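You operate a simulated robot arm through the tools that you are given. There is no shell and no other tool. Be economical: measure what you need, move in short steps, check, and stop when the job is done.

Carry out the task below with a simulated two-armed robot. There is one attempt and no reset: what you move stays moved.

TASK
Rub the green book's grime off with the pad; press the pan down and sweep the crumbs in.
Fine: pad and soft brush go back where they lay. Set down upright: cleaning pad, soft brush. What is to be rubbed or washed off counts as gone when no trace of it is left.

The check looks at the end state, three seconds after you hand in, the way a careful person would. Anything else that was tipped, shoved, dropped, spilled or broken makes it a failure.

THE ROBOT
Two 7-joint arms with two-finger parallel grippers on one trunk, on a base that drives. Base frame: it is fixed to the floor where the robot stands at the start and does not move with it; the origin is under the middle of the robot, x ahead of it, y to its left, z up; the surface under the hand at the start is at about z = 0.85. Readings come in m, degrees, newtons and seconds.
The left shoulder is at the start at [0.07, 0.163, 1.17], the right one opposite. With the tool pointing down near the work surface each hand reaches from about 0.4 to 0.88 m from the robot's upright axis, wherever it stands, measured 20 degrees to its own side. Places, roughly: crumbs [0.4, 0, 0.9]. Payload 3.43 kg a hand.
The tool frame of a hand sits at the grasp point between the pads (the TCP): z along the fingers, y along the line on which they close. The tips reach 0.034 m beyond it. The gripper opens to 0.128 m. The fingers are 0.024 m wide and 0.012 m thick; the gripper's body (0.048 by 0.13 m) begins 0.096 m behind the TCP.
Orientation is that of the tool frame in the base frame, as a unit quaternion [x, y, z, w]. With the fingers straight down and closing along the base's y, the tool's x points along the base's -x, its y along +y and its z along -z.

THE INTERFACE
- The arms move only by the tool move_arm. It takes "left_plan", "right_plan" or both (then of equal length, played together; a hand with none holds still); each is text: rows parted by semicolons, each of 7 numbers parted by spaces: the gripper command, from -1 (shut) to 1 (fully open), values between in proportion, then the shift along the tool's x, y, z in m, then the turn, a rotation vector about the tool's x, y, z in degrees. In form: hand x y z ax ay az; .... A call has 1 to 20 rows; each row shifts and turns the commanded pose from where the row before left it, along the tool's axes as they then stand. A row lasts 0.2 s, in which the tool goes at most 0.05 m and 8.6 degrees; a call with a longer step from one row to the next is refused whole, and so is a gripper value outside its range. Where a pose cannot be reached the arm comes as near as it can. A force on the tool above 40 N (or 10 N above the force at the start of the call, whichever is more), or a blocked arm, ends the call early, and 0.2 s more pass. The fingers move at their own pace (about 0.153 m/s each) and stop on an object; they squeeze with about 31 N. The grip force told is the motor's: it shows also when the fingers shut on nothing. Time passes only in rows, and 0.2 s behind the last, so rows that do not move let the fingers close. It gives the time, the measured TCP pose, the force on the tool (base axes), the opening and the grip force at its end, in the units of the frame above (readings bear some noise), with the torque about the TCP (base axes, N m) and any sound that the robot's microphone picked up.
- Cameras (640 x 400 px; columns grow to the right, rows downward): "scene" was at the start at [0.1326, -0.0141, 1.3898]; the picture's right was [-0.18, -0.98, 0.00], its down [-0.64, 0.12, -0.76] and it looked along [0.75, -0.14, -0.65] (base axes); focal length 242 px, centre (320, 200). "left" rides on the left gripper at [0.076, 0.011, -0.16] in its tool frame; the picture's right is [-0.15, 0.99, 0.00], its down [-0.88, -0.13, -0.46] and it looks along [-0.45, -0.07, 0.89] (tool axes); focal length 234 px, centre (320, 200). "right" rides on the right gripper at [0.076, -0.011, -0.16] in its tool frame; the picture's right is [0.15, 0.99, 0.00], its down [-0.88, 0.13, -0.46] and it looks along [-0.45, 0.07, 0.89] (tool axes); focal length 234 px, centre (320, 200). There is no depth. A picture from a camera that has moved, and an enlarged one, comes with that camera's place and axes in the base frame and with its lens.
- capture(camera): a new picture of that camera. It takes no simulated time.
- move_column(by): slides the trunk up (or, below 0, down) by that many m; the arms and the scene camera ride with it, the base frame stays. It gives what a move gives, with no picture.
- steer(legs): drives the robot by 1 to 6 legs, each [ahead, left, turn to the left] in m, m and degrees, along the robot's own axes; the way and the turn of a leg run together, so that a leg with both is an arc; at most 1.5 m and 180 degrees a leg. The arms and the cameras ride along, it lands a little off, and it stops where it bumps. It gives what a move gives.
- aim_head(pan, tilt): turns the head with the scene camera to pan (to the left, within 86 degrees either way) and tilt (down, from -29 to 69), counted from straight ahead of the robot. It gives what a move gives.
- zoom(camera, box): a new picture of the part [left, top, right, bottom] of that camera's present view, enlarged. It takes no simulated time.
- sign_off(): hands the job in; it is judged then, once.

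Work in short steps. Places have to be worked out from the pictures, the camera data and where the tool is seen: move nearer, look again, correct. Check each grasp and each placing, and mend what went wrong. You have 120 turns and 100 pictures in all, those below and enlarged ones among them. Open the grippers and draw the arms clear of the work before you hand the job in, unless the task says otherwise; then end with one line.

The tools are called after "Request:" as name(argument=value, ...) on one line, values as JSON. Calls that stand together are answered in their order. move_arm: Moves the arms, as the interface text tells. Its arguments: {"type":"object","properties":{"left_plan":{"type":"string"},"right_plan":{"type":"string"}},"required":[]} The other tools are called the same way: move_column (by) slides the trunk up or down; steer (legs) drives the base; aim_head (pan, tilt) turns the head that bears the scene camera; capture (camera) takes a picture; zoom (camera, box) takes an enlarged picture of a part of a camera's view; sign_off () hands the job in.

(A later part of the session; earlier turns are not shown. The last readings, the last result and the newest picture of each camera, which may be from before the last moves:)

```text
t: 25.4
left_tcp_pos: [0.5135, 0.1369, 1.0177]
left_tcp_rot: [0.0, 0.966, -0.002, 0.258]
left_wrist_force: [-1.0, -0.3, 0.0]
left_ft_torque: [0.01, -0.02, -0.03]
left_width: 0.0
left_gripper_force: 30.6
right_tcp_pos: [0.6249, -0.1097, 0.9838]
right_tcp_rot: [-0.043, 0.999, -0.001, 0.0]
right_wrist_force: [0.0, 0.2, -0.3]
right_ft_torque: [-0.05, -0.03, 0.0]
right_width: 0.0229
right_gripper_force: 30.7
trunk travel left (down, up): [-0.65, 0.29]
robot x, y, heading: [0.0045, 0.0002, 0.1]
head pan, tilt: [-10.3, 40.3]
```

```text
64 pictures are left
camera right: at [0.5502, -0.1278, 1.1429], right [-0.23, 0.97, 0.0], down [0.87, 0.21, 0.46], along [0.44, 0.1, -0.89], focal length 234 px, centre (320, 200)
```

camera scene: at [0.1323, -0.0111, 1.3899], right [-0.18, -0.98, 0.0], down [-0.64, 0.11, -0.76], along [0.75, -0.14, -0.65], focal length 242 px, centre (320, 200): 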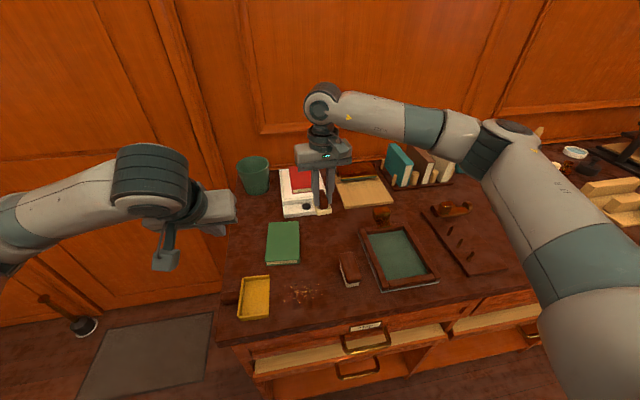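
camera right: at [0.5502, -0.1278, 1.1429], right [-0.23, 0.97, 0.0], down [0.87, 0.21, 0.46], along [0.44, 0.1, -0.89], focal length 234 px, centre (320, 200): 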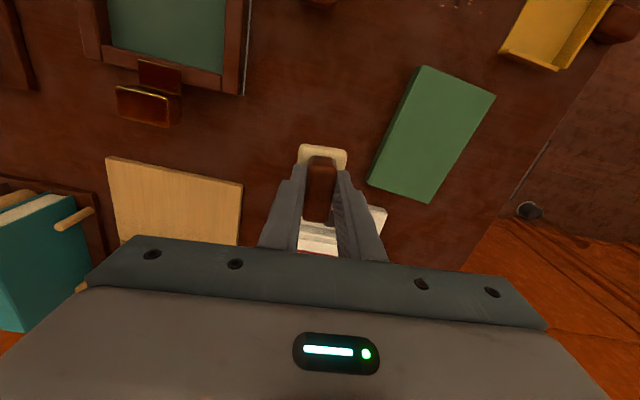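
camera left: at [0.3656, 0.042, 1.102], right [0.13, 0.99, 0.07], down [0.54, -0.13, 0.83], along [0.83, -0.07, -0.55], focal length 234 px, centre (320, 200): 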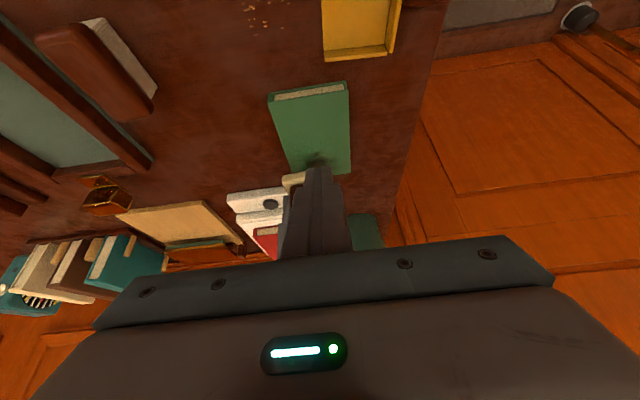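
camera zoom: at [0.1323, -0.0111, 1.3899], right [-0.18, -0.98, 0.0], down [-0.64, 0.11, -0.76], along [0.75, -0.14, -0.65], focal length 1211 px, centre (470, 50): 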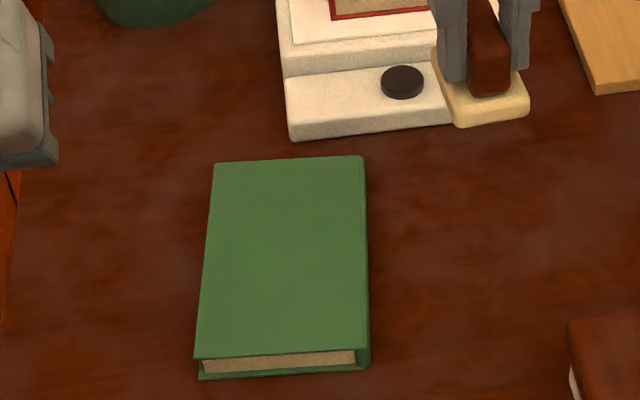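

The grime looks gone; let me verify with close zooms before returning the pad.

Request:
zoom(camera="scene", box=[278, 216, 320, 244])

Request:
zoom(camera="right", box=[360, 60, 500, 210])

Request:
zoom(camera="scene", box=[230, 270, 350, 330])

```text
14.29 times, centred on (299, 230) of scene
camera zoom: at [0.1323, -0.0111, 1.3899], right [-0.18, -0.98, 0.0], down [-0.64, 0.11, -0.76], along [0.75, -0.14, -0.65], focal length 3460 px, centre (620, -229)
```

zoom: 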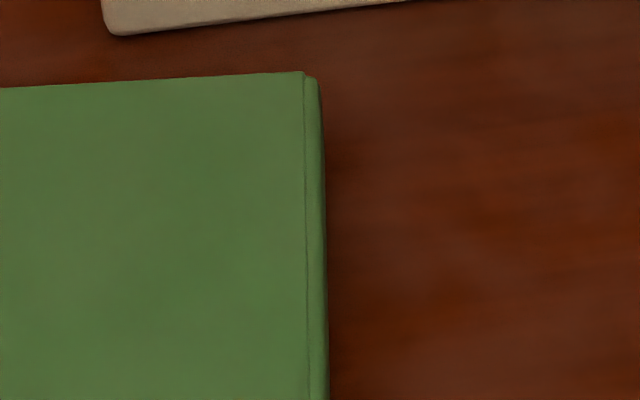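

```text
2.67 times, centred on (430, 135) of right
camera zoom: at [0.5502, -0.1278, 1.1429], right [-0.23, 0.97, 0.0], down [0.87, 0.21, 0.46], along [0.44, 0.1, -0.89], focal length 624 px, centre (27, 373)
```

zoom: 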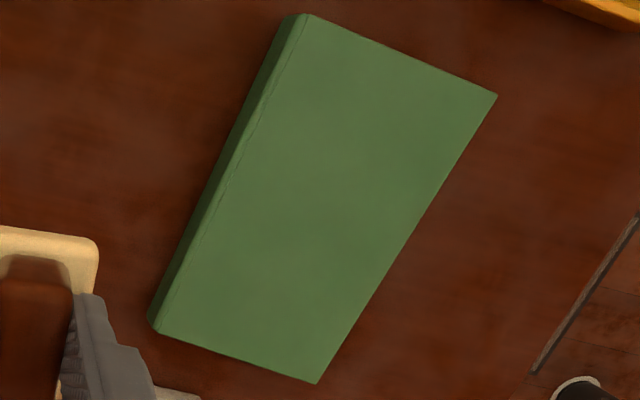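

```text
5.33 times, centred on (290, 300) of scene
camera zoom: at [0.1323, -0.0111, 1.3899], right [-0.18, -0.98, 0.0], down [-0.64, 0.11, -0.76], along [0.75, -0.14, -0.65], focal length 1292 px, centre (480, -333)
```

zoom: 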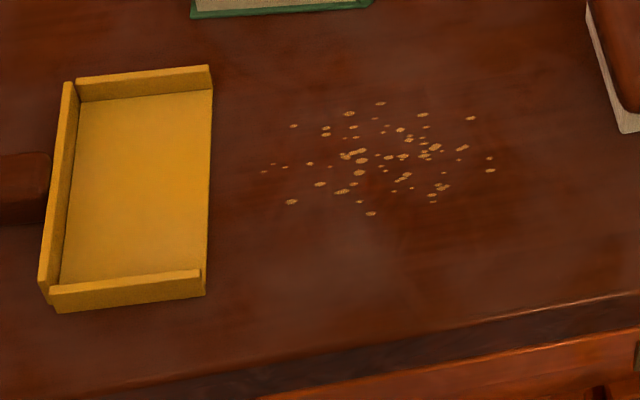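

Cover is clean and the crumbs lie right in front of the pan's mouth. I return the pad to its home: shift back and lower.

Request:
move_arm(right_plan="-1 0.0326 -0.0082 0 0 0 0; -1 0 0 0.04 0 0 0; -1 0 0 0.025 0 0 0; -1 0 0 0.008 0 0 0; -1 0 0 0 0 0 0")

Request:
zoom(camera="scene", box=[280, 180, 380, 250])

```text
t: 26.6
left_tcp_pos: [0.5129, 0.1353, 1.0186]
left_tcp_rot: [-0.001, 0.966, 0.0, 0.257]
left_wrist_force: [0.0, 0.1, 0.5]
left_ft_torque: [0.02, -0.02, 0.0]
left_width: 0.0
left_gripper_force: 31.3
right_tcp_pos: [0.5961, -0.121, 0.9113]
right_tcp_rot: [-0.044, 0.999, 0.001, 0.0]
right_wrist_force: [0.4, 0.0, -1.7]
right_ft_torque: [0.03, 0.05, 0.0]
right_width: 0.0231
right_gripper_force: 31.2
trunk travel left (down, up): [-0.65, 0.29]
robot x, y, heading: [-0.0002, 0.0001, -0.0]
head pan, tilt: [-10.3, 40.3]
```

```text
5.71 times, centred on (330, 215) of scene
camera zoom: at [0.133, -0.0142, 1.3898], right [-0.18, -0.98, 0.0], down [-0.64, 0.12, -0.76], along [0.75, -0.14, -0.65], focal length 1384 px, centre (263, 114)
```

zoom: 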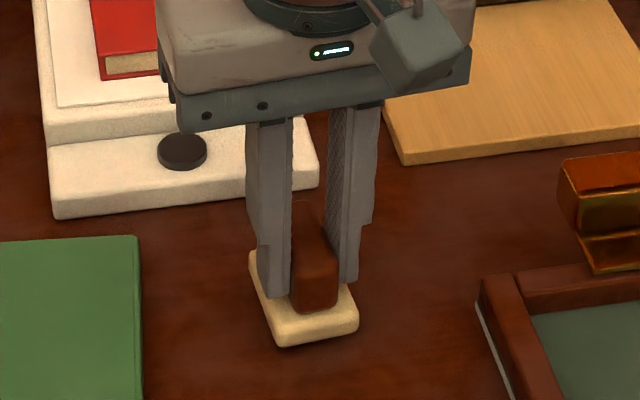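

The pad matches its home position apart from ~4 mm height. Lower the rest, check, and release.

Request:
move_arm(right_plan="-1 0.001 0 0.003 0 0 0; -1 0 0 0.001 0 0 0; -1 0 0 0 0 0 0")

```text
t: 27.4
left_tcp_pos: [0.5124, 0.1349, 1.0187]
left_tcp_rot: [-0.001, 0.966, -0.001, 0.258]
left_wrist_force: [0.2, -0.5, 0.6]
left_ft_torque: [0.03, -0.01, -0.01]
left_width: 0.0
left_gripper_force: 30.7
right_tcp_pos: [0.5944, -0.121, 0.9064]
right_tcp_rot: [-0.044, 0.999, 0.0, 0.0]
right_wrist_force: [-0.2, -0.4, 0.3]
right_ft_torque: [-0.05, -0.04, -0.01]
right_width: 0.0228
right_gripper_force: 31.1
trunk travel left (down, up): [-0.65, 0.29]
robot x, y, heading: [0.0025, 0.0025, -0.1]
head pan, tilt: [-10.3, 40.3]
```

At home height. A hair lower, open to 5 cm, and rise.

Request:
move_arm(right_plan="-1 0 0 0.0005 0 0 0; -0.2 0 0 0 0 0 0; -0.2 0 0 0 0 0 0; -0.2 0 0 -0.03 0 0 0; -0.2 0 0 -0.04 0 0 0; -0.2 0 0 -0.04 0 0 0; -0.6 0 0 0 0 0 0; -1 0 0 0 0 0 0")

Request:
zoom(camera="scene", box=[220, 200, 380, 300])

Request:
capture(camera="right")

```text
t: 29.2
left_tcp_pos: [0.5136, 0.1353, 1.0186]
left_tcp_rot: [-0.001, 0.966, -0.001, 0.257]
left_wrist_force: [-0.1, -0.4, 0.2]
left_ft_torque: [0.01, 0.0, 0.02]
left_width: 0.0
left_gripper_force: 31.4
right_tcp_pos: [0.5916, -0.1237, 1.0177]
right_tcp_rot: [-0.043, 0.999, 0.0, 0.001]
right_wrist_force: [0.0, -0.1, -0.9]
right_ft_torque: [0.01, 0.01, -0.02]
right_width: 0.0001
right_gripper_force: 30.8
trunk travel left (down, up): [-0.65, 0.29]
robot x, y, heading: [0.0014, 0.0005, 0.1]
head pan, tilt: [-10.3, 40.3]
```

```text
4.00 times, centred on (300, 250) of scene
camera zoom: at [0.1325, -0.014, 1.3899], right [-0.18, -0.98, 0.0], down [-0.64, 0.12, -0.76], along [0.75, -0.14, -0.65], focal length 969 px, centre (400, 0)
```

zoom: 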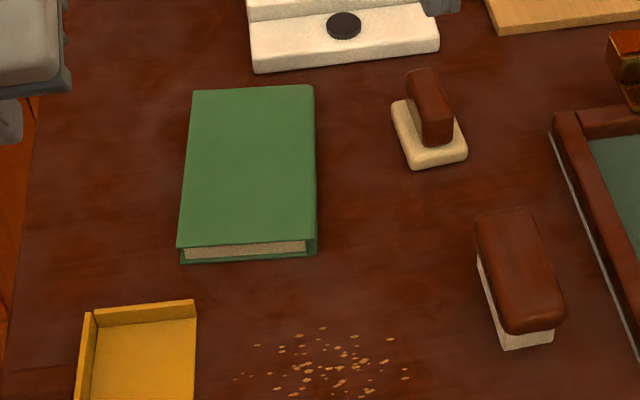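

```text
58 pictures are left
camera right: at [0.5161, -0.1421, 1.1755], right [-0.23, 0.97, 0.0], down [0.87, 0.21, 0.46], along [0.44, 0.11, -0.89], focal length 234 px, centre (320, 200)
```

right: 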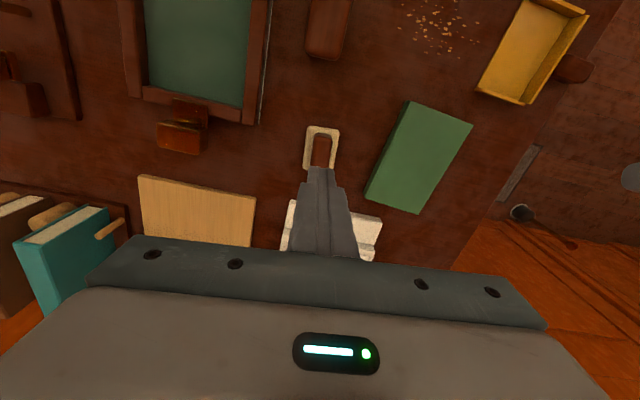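

Pad is back in place and upright. The book's far end crept ~15 mm toward -y; I'll nudge it back with the closed right fingers beside its spine. First get beside it.

Request:
move_arm(right_plan="-1 -0.02 0.0243 0 0 0 0; -1 -0.02 0.0243 0 0 0 0; -1 0 0 0.04 0 0 0; -1 0 0 0.04 0 0 0; -1 0 0 0.035 0 0 0; -1 0 0 0.006 0 0 0; -1 0 0 0 0 0 0")

Request:
zoom(camera="scene", box=[240, 180, 360, 260])

Request:
zoom(camera="right", box=[220, 40, 420, 220])

```text
t: 30.8
left_tcp_pos: [0.5138, 0.1362, 1.0184]
left_tcp_rot: [-0.002, 0.966, -0.001, 0.258]
left_wrist_force: [-0.1, 0.1, 0.3]
left_ft_torque: [-0.03, 0.01, 0.0]
left_width: 0.0
left_gripper_force: 30.9
right_tcp_pos: [0.6289, -0.0716, 0.8935]
right_tcp_rot: [-0.043, 0.999, 0.0, -0.001]
right_wrist_force: [0.3, -0.6, 0.0]
right_ft_torque: [-0.02, -0.04, 0.03]
right_width: 0.0002
right_gripper_force: 30.7
trunk travel left (down, up): [-0.65, 0.29]
robot x, y, heading: [0.0016, 0.0017, 0.2]
head pan, tilt: [-10.3, 40.3]
```

```text
5.00 times, centred on (300, 220) of scene
camera zoom: at [0.1328, -0.0139, 1.3898], right [-0.18, -0.98, 0.0], down [-0.64, 0.12, -0.76], along [0.75, -0.14, -0.65], focal length 1211 px, centre (420, 100)
```

zoom: 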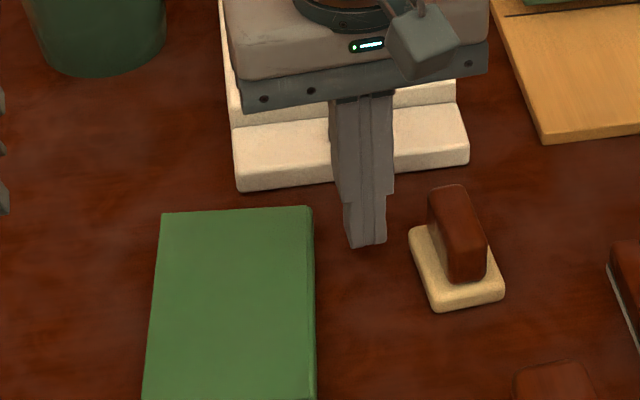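

```text
2.22 times, centred on (320, 130) of right
camera zoom: at [0.5529, -0.0903, 1.0525], right [-0.23, 0.97, 0.0], down [0.87, 0.21, 0.46], along [0.44, 0.11, -0.89], focal length 520 px, centre (320, 356)
```

zoom: 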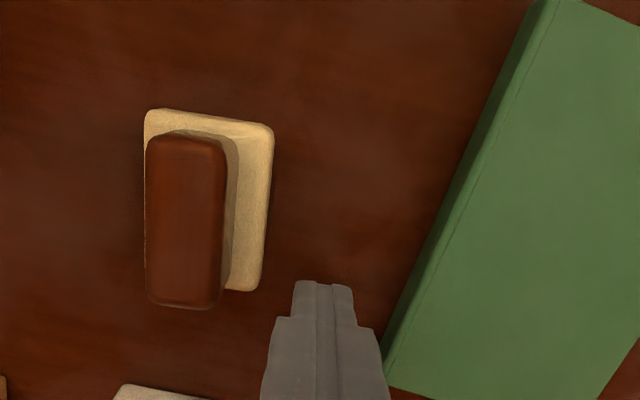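

The gap to the spine is ~18 mm; I push gently +y by 31 mm in total, then back off and look.

Request:
move_arm(right_plan="-1 0 0.01 0 0 0 0; -1 0 0.007 0 0 0 0; -1 0 0.005 0 0 0 0; -1 0 0.005 0 0 0 0; -1 0 0.004 0 0 0 0; -1 0 0 0 0 0 0; -1 0 -0.015 0 0 0 0; -1 0 0 -0.04 0 0 0; -1 0 0 -0.05 0 0 0;-1 0 0 -0.04 0 0 0")

Request:
zoom(camera="scene", box=[220, 200, 380, 300])

```text
t: 33.0
left_tcp_pos: [0.5131, 0.1354, 1.0188]
left_tcp_rot: [-0.001, 0.966, -0.001, 0.258]
left_wrist_force: [-0.5, -0.9, 0.6]
left_ft_torque: [0.03, 0.0, -0.06]
left_width: 0.0
left_gripper_force: 31.0
right_tcp_pos: [0.6277, -0.0545, 1.0255]
right_tcp_rot: [-0.044, 0.999, 0.0, 0.0]
right_wrist_force: [-0.3, 0.3, 0.0]
right_ft_torque: [0.0, -0.04, -0.01]
right_width: 0.0001
right_gripper_force: 30.6
trunk travel left (down, up): [-0.65, 0.29]
robot x, y, heading: [-0.0004, -0.0017, 0.3]
head pan, tilt: [-10.3, 40.3]
```

```text
4.00 times, centred on (300, 250) of scene
camera zoom: at [0.132, -0.0137, 1.3898], right [-0.18, -0.98, 0.0], down [-0.64, 0.12, -0.76], along [0.75, -0.14, -0.65], focal length 969 px, centre (400, 0)
```

zoom: 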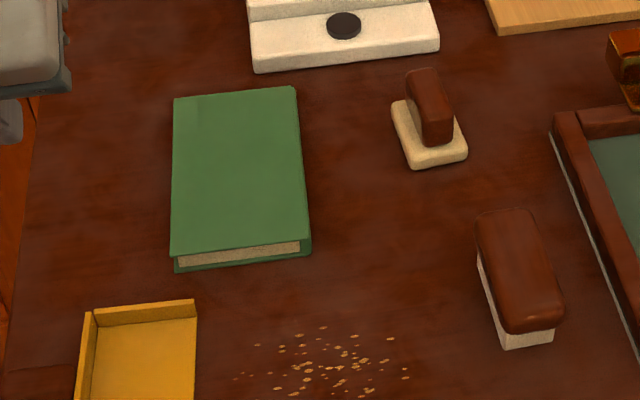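

The book is back at its original pose within a couple of mm. Next the brush near (0.45,-0.143): I bring the right hand above it, yaw 0.

Request:
move_arm(right_plan="-1 0.037 -0.0146 -0.005 0 0 0; -1 0.037 -0.0146 -0.005 0 0 0; -1 0.037 -0.0146 -0.005 0 0 0; -0.3 0.037 -0.0146 -0.005 0 0 0; 0 0.037 -0.0146 -0.005 0 0 0; 0.1 0 0 0 0 0 5; 0.1 0 0 0 0 0 0")

Request:
capture(camera="right")

Request:
zoom(camera="right", box=[270, 90, 370, 190])

```text
t: 34.6
left_tcp_pos: [0.5124, 0.1354, 1.0189]
left_tcp_rot: [-0.001, 0.966, 0.0, 0.258]
left_wrist_force: [-0.2, 0.1, 0.0]
left_ft_torque: [0.01, 0.04, 0.01]
left_width: 0.0001
left_gripper_force: 31.3
right_tcp_pos: [0.4465, -0.1433, 1.0474]
right_tcp_rot: [0.0, 1.0, 0.0, 0.0]
right_wrist_force: [0.1, 0.0, 0.1]
right_ft_torque: [0.04, 0.0, 0.03]
right_width: 0.0705
right_gripper_force: 0.0
trunk travel left (down, up): [-0.65, 0.29]
robot x, y, heading: [0.0021, 0.0008, -0.1]
head pan, tilt: [-10.3, 40.3]
```

```text
54 pictures are left
camera right: at [0.3699, -0.1548, 1.2071], right [-0.15, 0.99, 0.0], down [0.88, 0.13, 0.46], along [0.45, 0.07, -0.89], focal length 234 px, centre (320, 200)
```

right: 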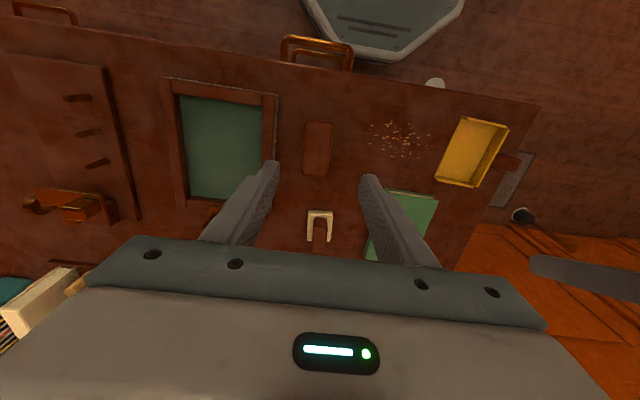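

```text
4.00 times, centred on (320, 140) of right
camera zoom: at [0.3699, -0.1548, 1.2071], right [-0.15, 0.99, 0.0], down [0.88, 0.13, 0.46], along [0.45, 0.07, -0.89], focal length 937 px, centre (320, 440)
```

zoom: 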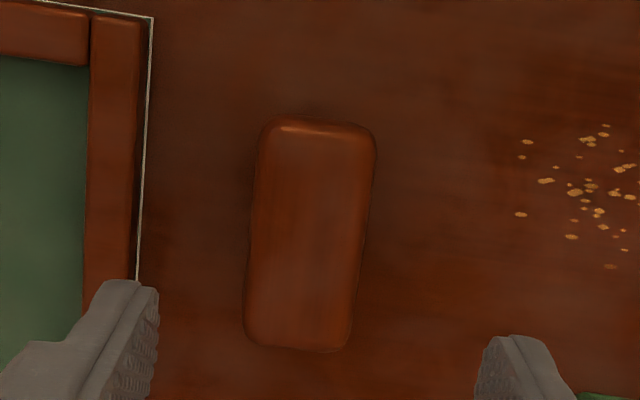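

Brush centre ≈(0.4525,-0.145), yaw ≈2.5°, 75×35 mm. I need its height; zoom from the scene camera.

Request:
zoom(camera="scene", box=[325, 240, 375, 295])

```text
7.27 times, centred on (350, 268) of scene
camera zoom: at [0.1323, -0.0143, 1.3899], right [-0.18, -0.98, 0.0], down [-0.64, 0.12, -0.76], along [0.75, -0.14, -0.65], focal length 1762 px, centre (102, -291)
```

zoom: 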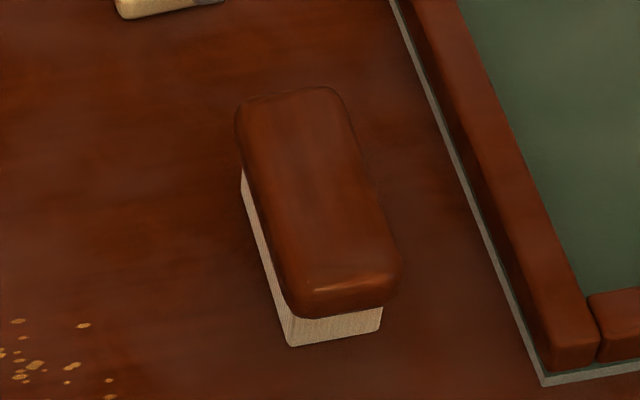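

Brush back spans z≈0.877–0.897. I align (+6 mm x, -2 mm y, 2.5° yaw) and descend to TCP z≈0.901 with a 55 mm opening.

Request:
move_arm(right_plan="-0.14 -0.006 -0.0015 0 0 0 -2.5; -0.14 0 0 0.04 0 0 0; -0.14 0 0 0.04 0 0 0; -0.14 0 0 0.04 0 0 0; -0.14 0 0 0.01 0 0 0; -0.14 0 0 0 0 0 0")

Request:
zoom(camera="right", box=[230, 60, 410, 220])

Request:
zoom(camera="scene", box=[310, 220, 390, 295])

```text
t: 36.0
left_tcp_pos: [0.5133, 0.1358, 1.0177]
left_tcp_rot: [-0.001, 0.966, -0.001, 0.258]
left_wrist_force: [0.0, 0.3, 0.0]
left_ft_torque: [0.02, -0.02, -0.02]
left_width: 0.0
left_gripper_force: 30.8
right_tcp_pos: [0.4551, -0.1445, 0.9189]
right_tcp_rot: [-0.022, 1.0, -0.001, 0.0]
right_wrist_force: [0.1, -0.5, 0.3]
right_ft_torque: [-0.03, 0.0, 0.0]
right_width: 0.0548
right_gripper_force: 0.0
trunk travel left (down, up): [-0.65, 0.29]
robot x, y, heading: [-0.0012, -0.0022, 0.1]
head pan, tilt: [-10.3, 40.3]
```

```text
2.50 times, centred on (320, 140) of right
camera zoom: at [0.3791, -0.1594, 1.0777], right [-0.19, 0.98, 0.0], down [0.87, 0.17, 0.46], along [0.45, 0.09, -0.89], focal length 585 px, centre (320, 350)
```

zoom: 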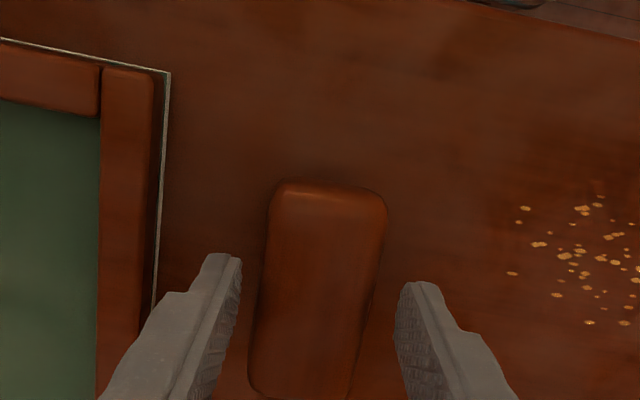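

```text
5.33 times, centred on (350, 258) of scene
camera zoom: at [0.1327, -0.014, 1.3898], right [-0.18, -0.98, 0.0], down [-0.64, 0.12, -0.76], along [0.75, -0.14, -0.65], focal length 1292 px, centre (160, -107)
```

zoom: 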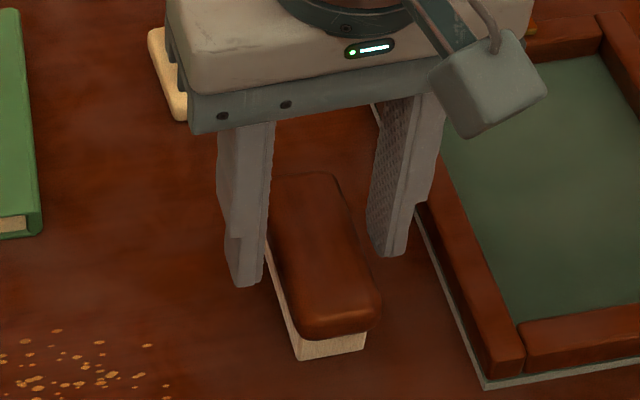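

Aligned. Descend 18 mm and close.

Request:
move_arm(right_plan="-0.14 0.002 0 0.012 0 0 0; -0.14 0 0 0.006 0 0 0; -0.5 0 0 0 0 0 0; -1 0 0 0 0 0 0; -1 0 0 0 0 0 0; -1 0 0 0 0 0 0")

Request:
zoom(camera="scene", box=[310, 220, 390, 295])

```text
t: 37.4
left_tcp_pos: [0.5125, 0.1356, 1.0191]
left_tcp_rot: [0.0, 0.966, -0.001, 0.258]
left_wrist_force: [0.3, -0.4, -0.2]
left_ft_torque: [-0.01, 0.03, -0.02]
left_width: 0.0
left_gripper_force: 31.0
right_tcp_pos: [0.4534, -0.1442, 0.9016]
right_tcp_rot: [-0.022, 1.0, 0.0, 0.001]
right_wrist_force: [0.8, 1.3, 0.5]
right_ft_torque: [0.0, -0.03, 0.0]
right_width: 0.039
right_gripper_force: 30.8
trunk travel left (down, up): [-0.65, 0.29]
robot x, y, heading: [0.0012, -0.0006, 0.1]
head pan, tilt: [-10.3, 40.3]
```

```text
5.33 times, centred on (350, 258) of scene
camera zoom: at [0.1327, -0.0141, 1.3898], right [-0.18, -0.98, 0.0], down [-0.64, 0.12, -0.76], along [0.75, -0.14, -0.65], focal length 1292 px, centre (160, -107)
```

zoom: 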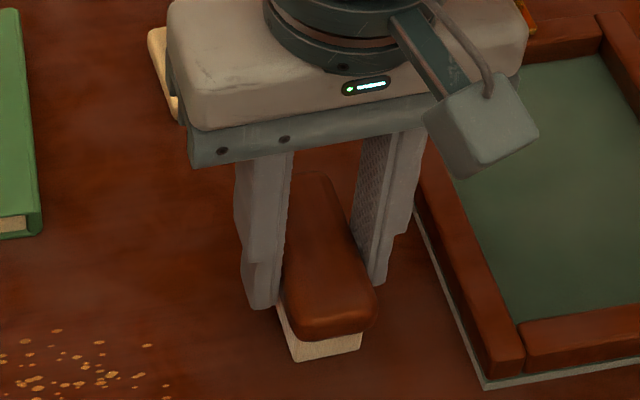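

Brush held (39 mm). Now the left hand: rotate it about the vertical by -94° so it leans to +y and closes along x over the pan's handle.

Request:
move_arm(left_plan="-1 0 0 0 4.28 0 7.42; -1 0 0 0 4.28 0 7.42; -1 0 0 0 4.28 0 7.42; -1 0 0 0 4.28 0 7.42; -1 0 0 0 4.28 0 7.42; -1 0 0 0 4.28 0 7.42; -1 0 0 0 4.28 0 7.42; -0.5 0 0 0 4.28 0 7.42; -0.1 0 0 0 4.28 0 7.42; -0.1 0 0 0 4.28 0 7.42; -0.1 0 0 0 4.28 0 7.42; -0.1 0 0 0 0 0 0")

Request:
capture(camera="left")

Request:
capture(camera="scene")

```text
t: 40.0
left_tcp_pos: [0.5112, 0.1395, 1.0147]
left_tcp_rot: [0.708, 0.658, -0.191, 0.175]
left_wrist_force: [1.0, 0.0, 0.6]
left_ft_torque: [-0.01, 0.02, -0.02]
left_width: 0.0574
left_gripper_force: 0.1
right_tcp_pos: [0.4537, -0.1445, 0.9012]
right_tcp_rot: [-0.022, 1.0, 0.001, 0.0]
right_wrist_force: [0.3, 0.2, -0.5]
right_ft_torque: [0.0, 0.0, 0.0]
right_width: 0.0395
right_gripper_force: 31.0
trunk travel left (down, up): [-0.65, 0.29]
robot x, y, heading: [0.0014, -0.001, 0.1]
head pan, tilt: [-10.3, 40.3]
```

```text
48 pictures are left
camera left: at [0.5345, 0.2833, 1.1164], right [0.98, -0.2, 0.07], down [-0.17, -0.52, 0.84], along [-0.13, -0.83, -0.54], focal length 234 px, centre (320, 200)
```

left: 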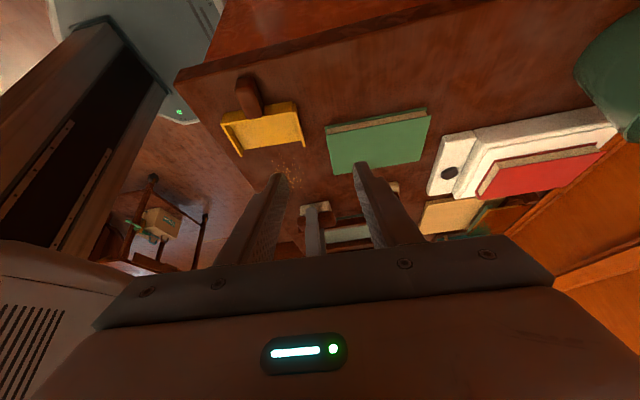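

```text
47 pictures are left
camera scene: at [0.1326, -0.0139, 1.3898], right [-0.18, -0.98, 0.0], down [-0.64, 0.12, -0.76], along [0.75, -0.14, -0.65], focal length 242 px, centre (320, 200)
```

scene: 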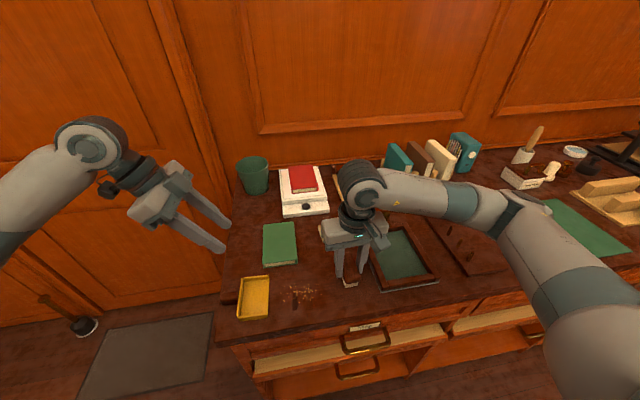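

The left hand now leans outward. Zoom on the pan and handle.

Request:
zoom(camera="left", box=[200, 60, 330, 170])

```text
3.64 times, centred on (265, 115) of left
camera zoom: at [0.5345, 0.2833, 1.1164], right [0.98, -0.2, 0.07], down [-0.17, -0.52, 0.84], along [-0.13, -0.83, -0.54], focal length 852 px, centre (520, 509)
```

zoom: 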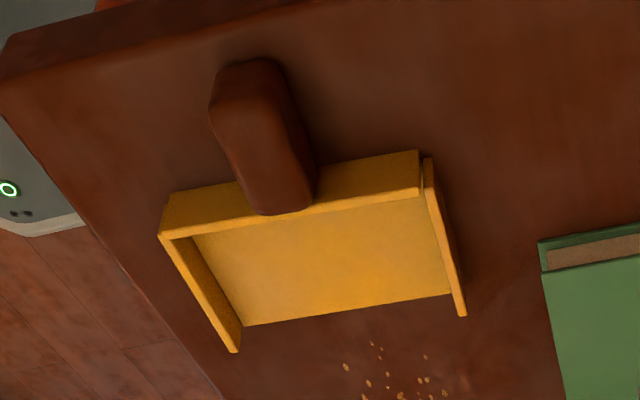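

Handle centre ≈(0.441,0.137), ~22–25 mm wide. Hover the left hand at (0.442,0.150,0.95).

Request:
move_arm(left_plan="-0.1 0.0124 -0.0232 0.0179 0 0 0; -0.1 0.0124 -0.0232 0.0179 0 0 0; -0.1 0.0124 -0.0232 0.0179 0 0 0; -0.1 0 0 0 0 0 0")

Request:
zoom(camera="left", box=[230, 60, 410, 210])

Request:
zoom(camera="scene", box=[200, 240, 320, 330])

```text
t: 41.0
left_tcp_pos: [0.4438, 0.1485, 0.9506]
left_tcp_rot: [0.708, 0.657, -0.19, 0.176]
left_wrist_force: [0.7, 0.8, -0.5]
left_ft_torque: [0.0, -0.02, 0.01]
left_width: 0.0576
left_gripper_force: 0.1
right_tcp_pos: [0.4526, -0.1441, 0.9004]
right_tcp_rot: [-0.022, 1.0, 0.0, 0.0]
right_wrist_force: [-0.5, 1.1, 0.0]
right_ft_torque: [0.02, 0.01, -0.04]
right_width: 0.0393
right_gripper_force: 30.9
trunk travel left (down, up): [-0.65, 0.29]
robot x, y, heading: [0.0015, 0.0013, -0.2]
head pan, tilt: [-10.3, 40.3]
```

```text
2.67 times, centred on (320, 135) of left
camera zoom: at [0.4659, 0.2924, 1.0512], right [0.98, -0.2, 0.07], down [-0.17, -0.52, 0.84], along [-0.13, -0.83, -0.55], focal length 624 px, centre (320, 373)
```

zoom: 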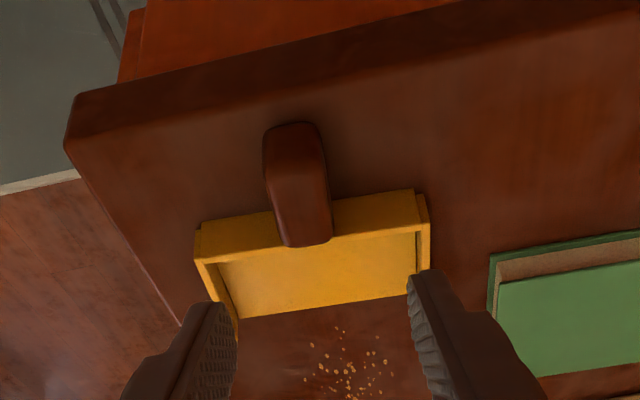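

```text
4.44 times, centred on (260, 285) of scene
camera zoom: at [0.1329, -0.0144, 1.3898], right [-0.18, -0.98, 0.0], down [-0.64, 0.12, -0.76], along [0.75, -0.14, -0.65], focal length 1076 px, centre (587, -178)
```

zoom: 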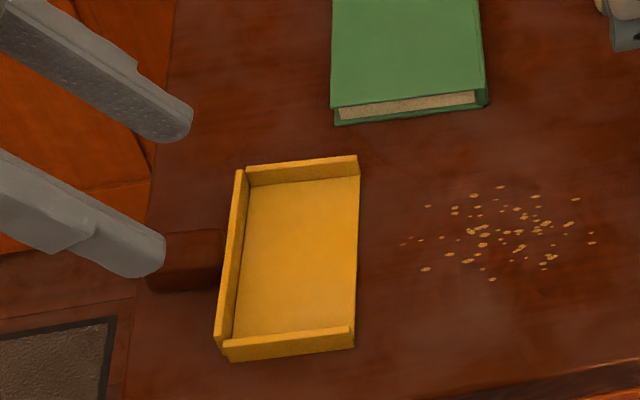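

Handle is within 2 mm of the gripper's mid-plane. Descend most of the way.

Request:
move_arm(left_plan="-0.1 0.0135 -0.001 0.022 0 0 0; -0.1 0.0135 -0.0015 0.022 0 0 0; -0.1 0 0 0 0 0 0")

Request:
zoom(camera="left", box=[230, 60, 410, 210])

Request:
zoom(camera="scene", box=[200, 260, 280, 320])

```text
t: 41.8
left_tcp_pos: [0.4405, 0.1512, 0.8991]
left_tcp_rot: [0.708, 0.657, -0.19, 0.176]
left_wrist_force: [-0.5, 0.2, -0.6]
left_ft_torque: [-0.04, 0.02, -0.04]
left_width: 0.0574
left_gripper_force: 0.1
right_tcp_pos: [0.4527, -0.145, 0.9019]
right_tcp_rot: [-0.022, 1.0, 0.0, 0.0]
right_wrist_force: [0.4, -0.8, -0.7]
right_ft_torque: [-0.02, -0.04, 0.04]
right_width: 0.0392
right_gripper_force: 30.8
trunk travel left (down, up): [-0.65, 0.29]
robot x, y, heading: [-0.0017, 0.0011, -0.1]
head pan, tilt: [-10.3, 40.3]
```

```text
2.67 times, centred on (320, 135) of left
camera zoom: at [0.4625, 0.2951, 1.0003], right [0.98, -0.2, 0.07], down [-0.17, -0.52, 0.84], along [-0.13, -0.83, -0.54], focal length 624 px, centre (320, 373)
```

zoom: 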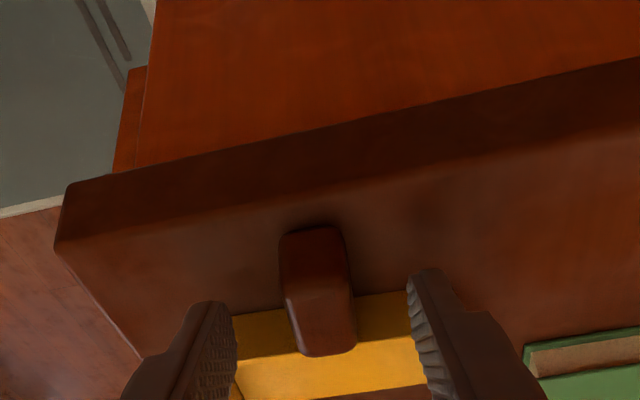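

```text
6.67 times, centred on (240, 290) of scene
camera zoom: at [0.1327, -0.0142, 1.3898], right [-0.18, -0.98, 0.0], down [-0.64, 0.12, -0.76], along [0.75, -0.14, -0.65], focal length 1615 px, centre (853, -400)
```

zoom: 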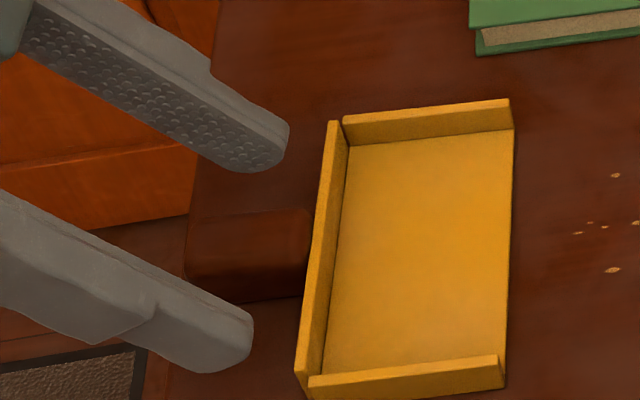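

Fingers straddle the handle symmetrically. Lower 7 mm more and close.

Request:
move_arm(left_plan="-0.1 0.0035 0 0.006 0 0 0; -0.4 0 0 0 0 0 0; -0.7 0 0 0 0 0 0; -1 0 0 0 0 0 0; -1 0 0 0 0 0 0; -1 0 0 0 0 0 0")

Request:
zoom(camera="scene", box=[200, 260, 320, 320])

```text
t: 43.2
left_tcp_pos: [0.4405, 0.1496, 0.8922]
left_tcp_rot: [0.707, 0.658, -0.19, 0.176]
left_wrist_force: [-0.5, -0.3, 0.1]
left_ft_torque: [0.06, -0.03, 0.0]
left_width: 0.0212
left_gripper_force: 31.0
right_tcp_pos: [0.454, -0.1448, 0.9013]
right_tcp_rot: [-0.022, 1.0, 0.0, 0.001]
right_wrist_force: [-0.9, -0.6, 0.9]
right_ft_torque: [0.01, 0.0, 0.0]
right_width: 0.0392
right_gripper_force: 31.3
trunk travel left (down, up): [-0.65, 0.29]
robot x, y, heading: [-0.0004, -0.0021, 0.3]
head pan, tilt: [-10.3, 40.3]
```

```text
5.33 times, centred on (260, 290) of scene
camera zoom: at [0.1327, -0.014, 1.3898], right [-0.18, -0.98, 0.0], down [-0.64, 0.12, -0.76], along [0.75, -0.14, -0.65], focal length 1292 px, centre (640, -280)
```

zoom: 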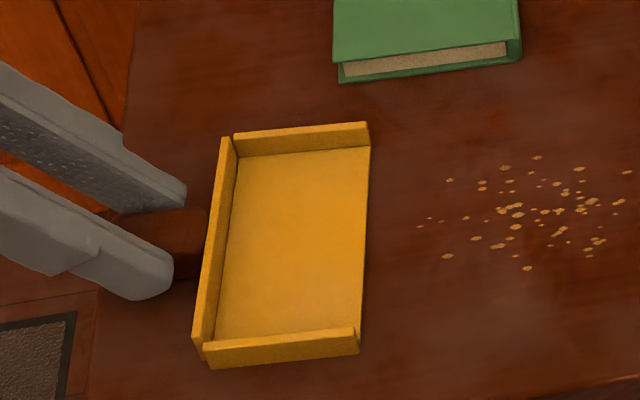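

Handle gripped (21 mm), pan unmoved. Press down slightly to hold the lip against the table.

Request:
move_arm(left_plan="-1 0.001 0 0.0017 0 0 0; -1 0 0 0 0 0 0")

```text
t: 43.8
left_tcp_pos: [0.4408, 0.1506, 0.8928]
left_tcp_rot: [0.707, 0.658, -0.189, 0.178]
left_wrist_force: [1.4, 3.6, 17.3]
left_ft_torque: [-0.25, 0.07, 0.02]
left_width: 0.0206
left_gripper_force: 31.2
right_tcp_pos: [0.4523, -0.1441, 0.9024]
right_tcp_rot: [-0.022, 1.0, 0.0, 0.001]
right_wrist_force: [0.7, -1.2, 0.7]
right_ft_torque: [0.0, 0.0, 0.01]
right_width: 0.0394
right_gripper_force: 31.3
trunk travel left (down, up): [-0.65, 0.29]
robot x, y, heading: [-0.0013, -0.0028, 0.2]
head pan, tilt: [-10.3, 40.3]
```

17 N on the pan. Now lift the brush 2 cm, move to the start of the sweep at (0.421,-0.115), turn it parallel to the pan's lip (-4.5°), and lower it almost to the table.

Request:
move_arm(right_plan="-1 0 0 -0.02 0 0 0; -1 0.0312 0.0309 0 0 0 0; -1 0 0 0 0 0 7; -1 0 0 0.018 0 0 0; -1 0 0 0 0 0 0")

Request:
zoom(camera="scene", box=[220, 240, 360, 330])

Request:
capture(camera="right")

```text
t: 45.0
left_tcp_pos: [0.4407, 0.1503, 0.8916]
left_tcp_rot: [0.708, 0.658, -0.189, 0.176]
left_wrist_force: [6.3, 2.0, 21.7]
left_ft_torque: [-0.27, -0.14, 0.11]
left_width: 0.0211
left_gripper_force: 30.8
right_tcp_pos: [0.4204, -0.1179, 0.9028]
right_tcp_rot: [0.039, 0.999, 0.0, 0.0]
right_wrist_force: [0.1, 0.2, -0.3]
right_ft_torque: [-0.02, -0.04, -0.01]
right_width: 0.0393
right_gripper_force: 31.8
trunk travel left (down, up): [-0.65, 0.29]
robot x, y, heading: [-0.0006, -0.0037, 0.1]
head pan, tilt: [-10.3, 40.3]
```

```text
4.44 times, centred on (290, 285) of scene
camera zoom: at [0.1318, -0.0143, 1.39], right [-0.18, -0.98, 0.0], down [-0.64, 0.12, -0.76], along [0.75, -0.14, -0.65], focal length 1076 px, centre (453, -178)
```

zoom: 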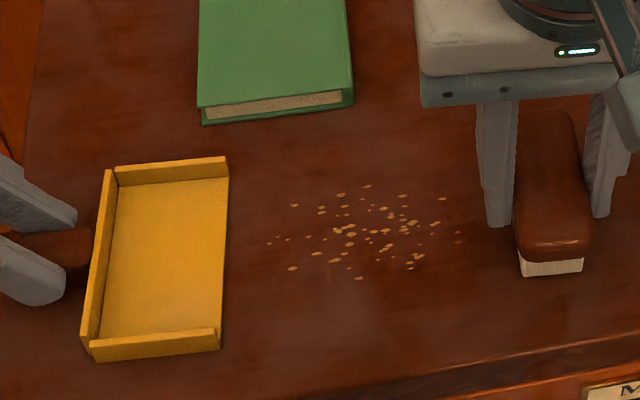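

```text
39 pictures are left
camera right: at [0.3421, -0.1223, 1.0619], right [-0.07, 1.0, 0.0], down [0.89, 0.06, 0.46], along [0.46, 0.03, -0.89], focal length 234 px, centre (320, 200)
```

right: 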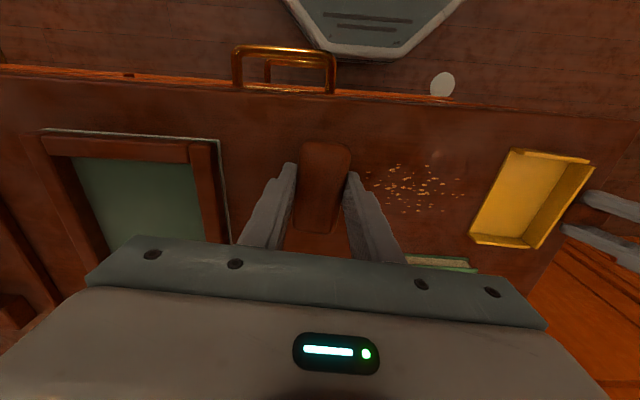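

Geometry agrees: the sweep along tool +y leads the brush centre to x≈0.434 at the lip, the pan's mid. Lower the brush onto the table lightly.

Request:
move_arm(right_plan="-1 0 0 0.002 0 0 0; -1 0 0 0.0007 0 0 0; -1 0 0 0 0 0 0")

```text
t: 45.8
left_tcp_pos: [0.4408, 0.1499, 0.8909]
left_tcp_rot: [0.708, 0.657, -0.189, 0.176]
left_wrist_force: [7.5, 0.5, 20.0]
left_ft_torque: [-0.32, -0.14, 0.12]
left_width: 0.021
left_gripper_force: 30.9
right_tcp_pos: [0.4202, -0.1163, 0.9011]
right_tcp_rot: [0.039, 0.999, 0.0, 0.0]
right_wrist_force: [-1.3, 0.9, 2.0]
right_ft_torque: [0.05, 0.13, 0.0]
right_width: 0.039
right_gripper_force: 31.3
trunk travel left (down, up): [-0.65, 0.29]
robot x, y, heading: [0.0047, -0.0016, -0.1]
head pan, tilt: [-10.3, 40.3]
```

Light contact (2 N). Sweep slowly 9 cm along +y first.

Request:
move_arm(right_plan="-1 0 0.005 0.0006 0 0 0; -1 0 0.008 0 0 0 0; -1 0 0.008 0 0 0 0; -1 0 0.008 0 0 0 0; -1 0 0.008 0 0 0 0; -1 0 0.008 0 0 0 0; -1 0 0.008 0 0 0 0; -1 0 0.008 0 0 0 0; -1 0 0.008 0 0 0 0; -1 0 0.008 0 0 0 0; -1 0 0.008 0 0 0 0; -1 0 0 0 0 0 0")

Request:
zoom(camera="scene", box=[220, 240, 360, 330])

Request:
capture(camera="right")

```text
t: 48.4
left_tcp_pos: [0.4403, 0.1502, 0.8908]
left_tcp_rot: [0.707, 0.658, -0.19, 0.176]
left_wrist_force: [-3.6, -2.0, 9.3]
left_ft_torque: [-0.11, 0.09, -0.06]
left_width: 0.021
left_gripper_force: 30.4
right_tcp_pos: [0.4256, -0.0323, 0.9014]
right_tcp_rot: [0.04, 0.999, 0.0, 0.0]
right_wrist_force: [-0.7, -0.2, -0.3]
right_ft_torque: [0.01, -0.03, 0.04]
right_width: 0.0393
right_gripper_force: 30.5
trunk travel left (down, up): [-0.65, 0.29]
robot x, y, heading: [-0.0028, 0.0019, -0.0]
head pan, tilt: [-10.3, 40.3]
```

```text
4.44 times, centred on (290, 285) of scene
camera zoom: at [0.1314, -0.0144, 1.3899], right [-0.18, -0.98, 0.0], down [-0.64, 0.12, -0.76], along [0.75, -0.14, -0.65], focal length 1076 px, centre (453, -178)
```

zoom: 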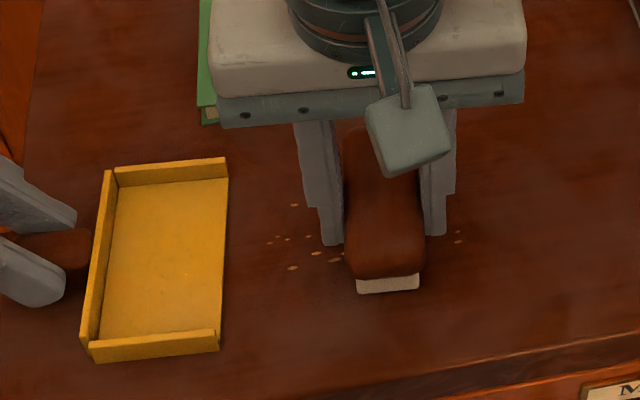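

```text
37 pictures are left
camera right: at [0.3486, -0.0378, 1.0595], right [-0.07, 1.0, 0.0], down [0.89, 0.06, 0.46], along [0.46, 0.03, -0.89], focal length 234 px, centre (320, 200)
```

right: 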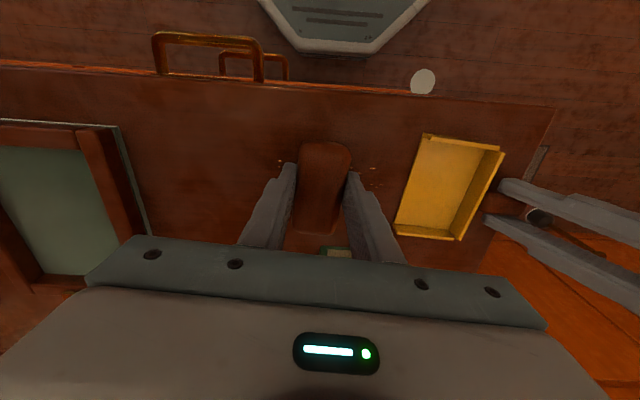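

A few crumbs slipped beneath since contact was lost. Lift, go back 5 cm, press ~1.2 mm more, and sweep again.

Request:
move_arm(right_plan="-1 0 0 -0.03 0 0 0; -1 0 -0.045 0 0 0 0; -1 0 -0.007 0.022 0 0 0; -1 0 0 0.0085 0 0 0; -1 0 0 0.0007 0 0 0; -1 0 0 0 0 0 0")

Request:
zoom(camera="scene", box=[220, 240, 360, 330])

```text
t: 49.8
left_tcp_pos: [0.4395, 0.1509, 0.8913]
left_tcp_rot: [0.708, 0.657, -0.19, 0.176]
left_wrist_force: [2.6, 0.1, 3.9]
left_ft_torque: [0.0, -0.07, 0.02]
left_width: 0.0209
left_gripper_force: 30.8
right_tcp_pos: [0.4231, -0.0841, 0.8994]
right_tcp_rot: [0.039, 0.999, 0.0, 0.001]
right_wrist_force: [-1.3, -3.7, 14.3]
right_ft_torque: [-0.1, 0.01, 0.01]
right_width: 0.039
right_gripper_force: 31.6
trunk travel left (down, up): [-0.65, 0.29]
robot x, y, heading: [0.0025, -0.0018, -0.1]
head pan, tilt: [-10.3, 40.3]
```

```text
4.44 times, centred on (290, 285) of scene
camera zoom: at [0.1314, -0.0144, 1.3901], right [-0.18, -0.98, 0.0], down [-0.64, 0.12, -0.76], along [0.75, -0.14, -0.65], focal length 1076 px, centre (453, -178)
```

zoom: 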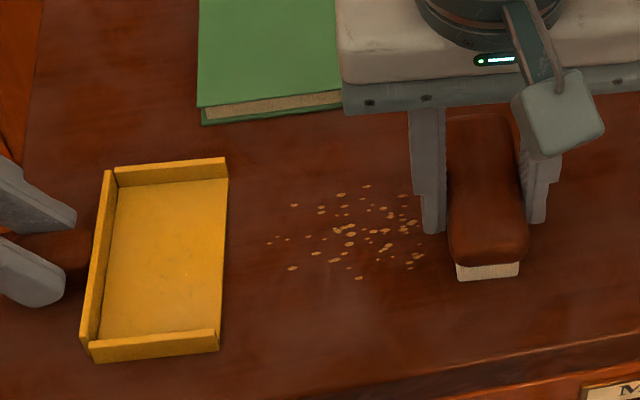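

The crumbs stayed where they were — the brush had been riding too lightly. Now with ~14 N on the brush and more press on the pan, I sweep again.

Request:
move_arm(left_plan="-1 0.0006 0 0.001 0 0 0; -1 0 0 0 0 0 0; -1 0 0 0 0 0 0; -1 0 0 0 0 0 0; -1 0 0 0 0 0 0; -1 0 0 0 0 0 0; -1 0 0 0 0 0 0; -1 0 0 0 0 0 0", right_plan="-1 0 0 0 0 0 0; -1 0 0.008 0 0 0 0; -1 0 0.008 0 0 0 0; -1 0 0.008 0 0 0 0; -1 0 0.008 0 0 0 0; -1 0 0.008 0 0 0 0; -1 0 0.008 0 0 0 0; -1 0 0 0 0 0 0")

Request:
zoom(camera="scene", box=[220, 240, 360, 330])

```text
t: 51.6
left_tcp_pos: [0.4406, 0.1491, 0.8905]
left_tcp_rot: [0.707, 0.658, -0.189, 0.177]
left_wrist_force: [4.5, 2.0, 21.1]
left_ft_torque: [-0.24, -0.1, 0.09]
left_width: 0.0211
left_gripper_force: 31.2
right_tcp_pos: [0.4271, -0.0362, 0.8995]
right_tcp_rot: [0.04, 0.999, 0.0, 0.001]
right_wrist_force: [-0.6, -2.7, 7.7]
right_ft_torque: [-0.1, -0.03, -0.02]
right_width: 0.0392
right_gripper_force: 31.2
trunk travel left (down, up): [-0.65, 0.29]
robot x, y, heading: [-0.0024, -0.0012, -0.0]
head pan, tilt: [-10.3, 40.3]
```

```text
4.44 times, centred on (290, 285) of scene
camera zoom: at [0.131, -0.0145, 1.3901], right [-0.18, -0.98, 0.0], down [-0.64, 0.12, -0.76], along [0.75, -0.14, -0.65], focal length 1076 px, centre (453, -178)
```

zoom: 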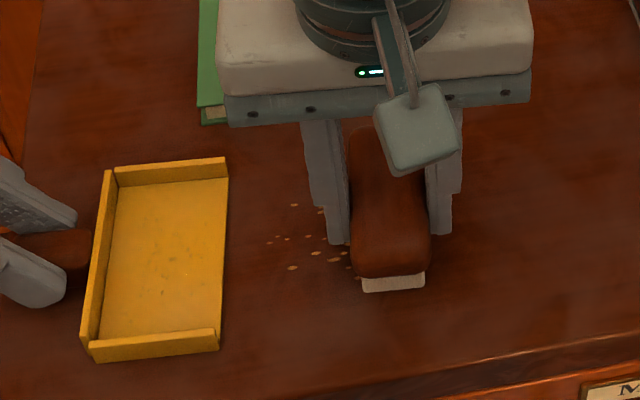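

Now crumbs vanish from the table and specks appear in the pan. Continue the sweep another 6 cm.

Request:
move_arm(right_plan="-1 0 0.008 0 0 0 0; -1 0 0.008 0 0 0 0; -1 0 0.008 0 0 0 0; -1 0 0.008 0 0 0 0; -1 0 0.008 0 0 0 0; -1 0 0.008 0 0 0 0; -1 0 0.008 0 0 0 0; -1 0 0 0 0 0 0")

Request:
zoom(camera="scene", box=[220, 240, 360, 330])

Request:
capture(camera="right")

```text
t: 53.4
left_tcp_pos: [0.44, 0.1498, 0.8897]
left_tcp_rot: [0.708, 0.658, -0.19, 0.176]
left_wrist_force: [3.7, 0.1, 17.6]
left_ft_torque: [-0.2, -0.06, 0.1]
left_width: 0.0209
left_gripper_force: 31.4
right_tcp_pos: [0.4296, 0.0205, 0.9003]
right_tcp_rot: [0.039, 0.999, 0.001, 0.0]
right_wrist_force: [0.3, -2.1, 8.6]
right_ft_torque: [-0.1, -0.1, -0.05]
right_width: 0.0393
right_gripper_force: 30.8
trunk travel left (down, up): [-0.65, 0.29]
robot x, y, heading: [-0.0017, -0.0003, 0.1]
head pan, tilt: [-10.3, 40.3]
```

```text
4.44 times, centred on (290, 285) of scene
camera zoom: at [0.1311, -0.0147, 1.39], right [-0.18, -0.98, 0.0], down [-0.64, 0.12, -0.76], along [0.75, -0.14, -0.65], focal length 1076 px, centre (453, -178)
```

zoom: 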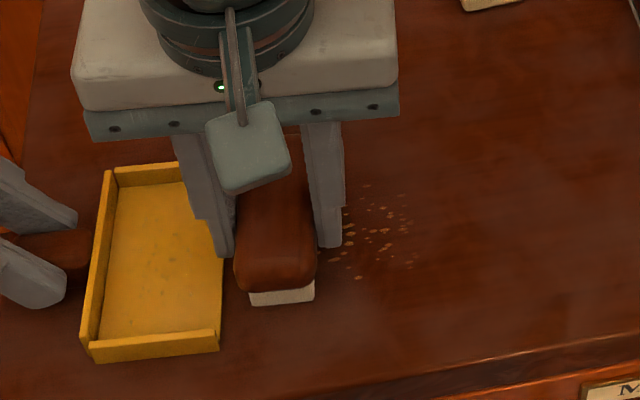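

```text
33 pictures are left
camera right: at [0.3518, 0.0153, 1.0588], right [-0.07, 1.0, 0.0], down [0.89, 0.06, 0.46], along [0.46, 0.03, -0.89], focal length 234 px, centre (320, 200)
```

right: 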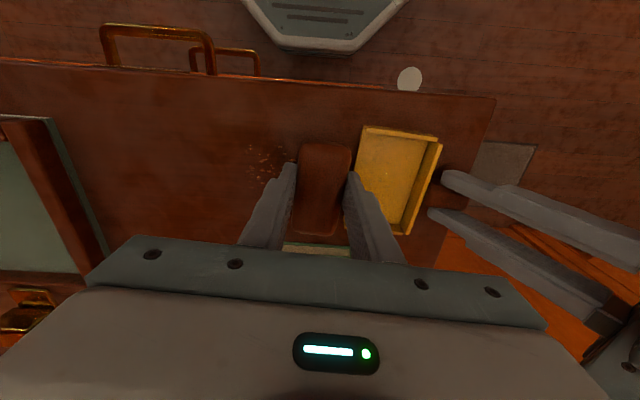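

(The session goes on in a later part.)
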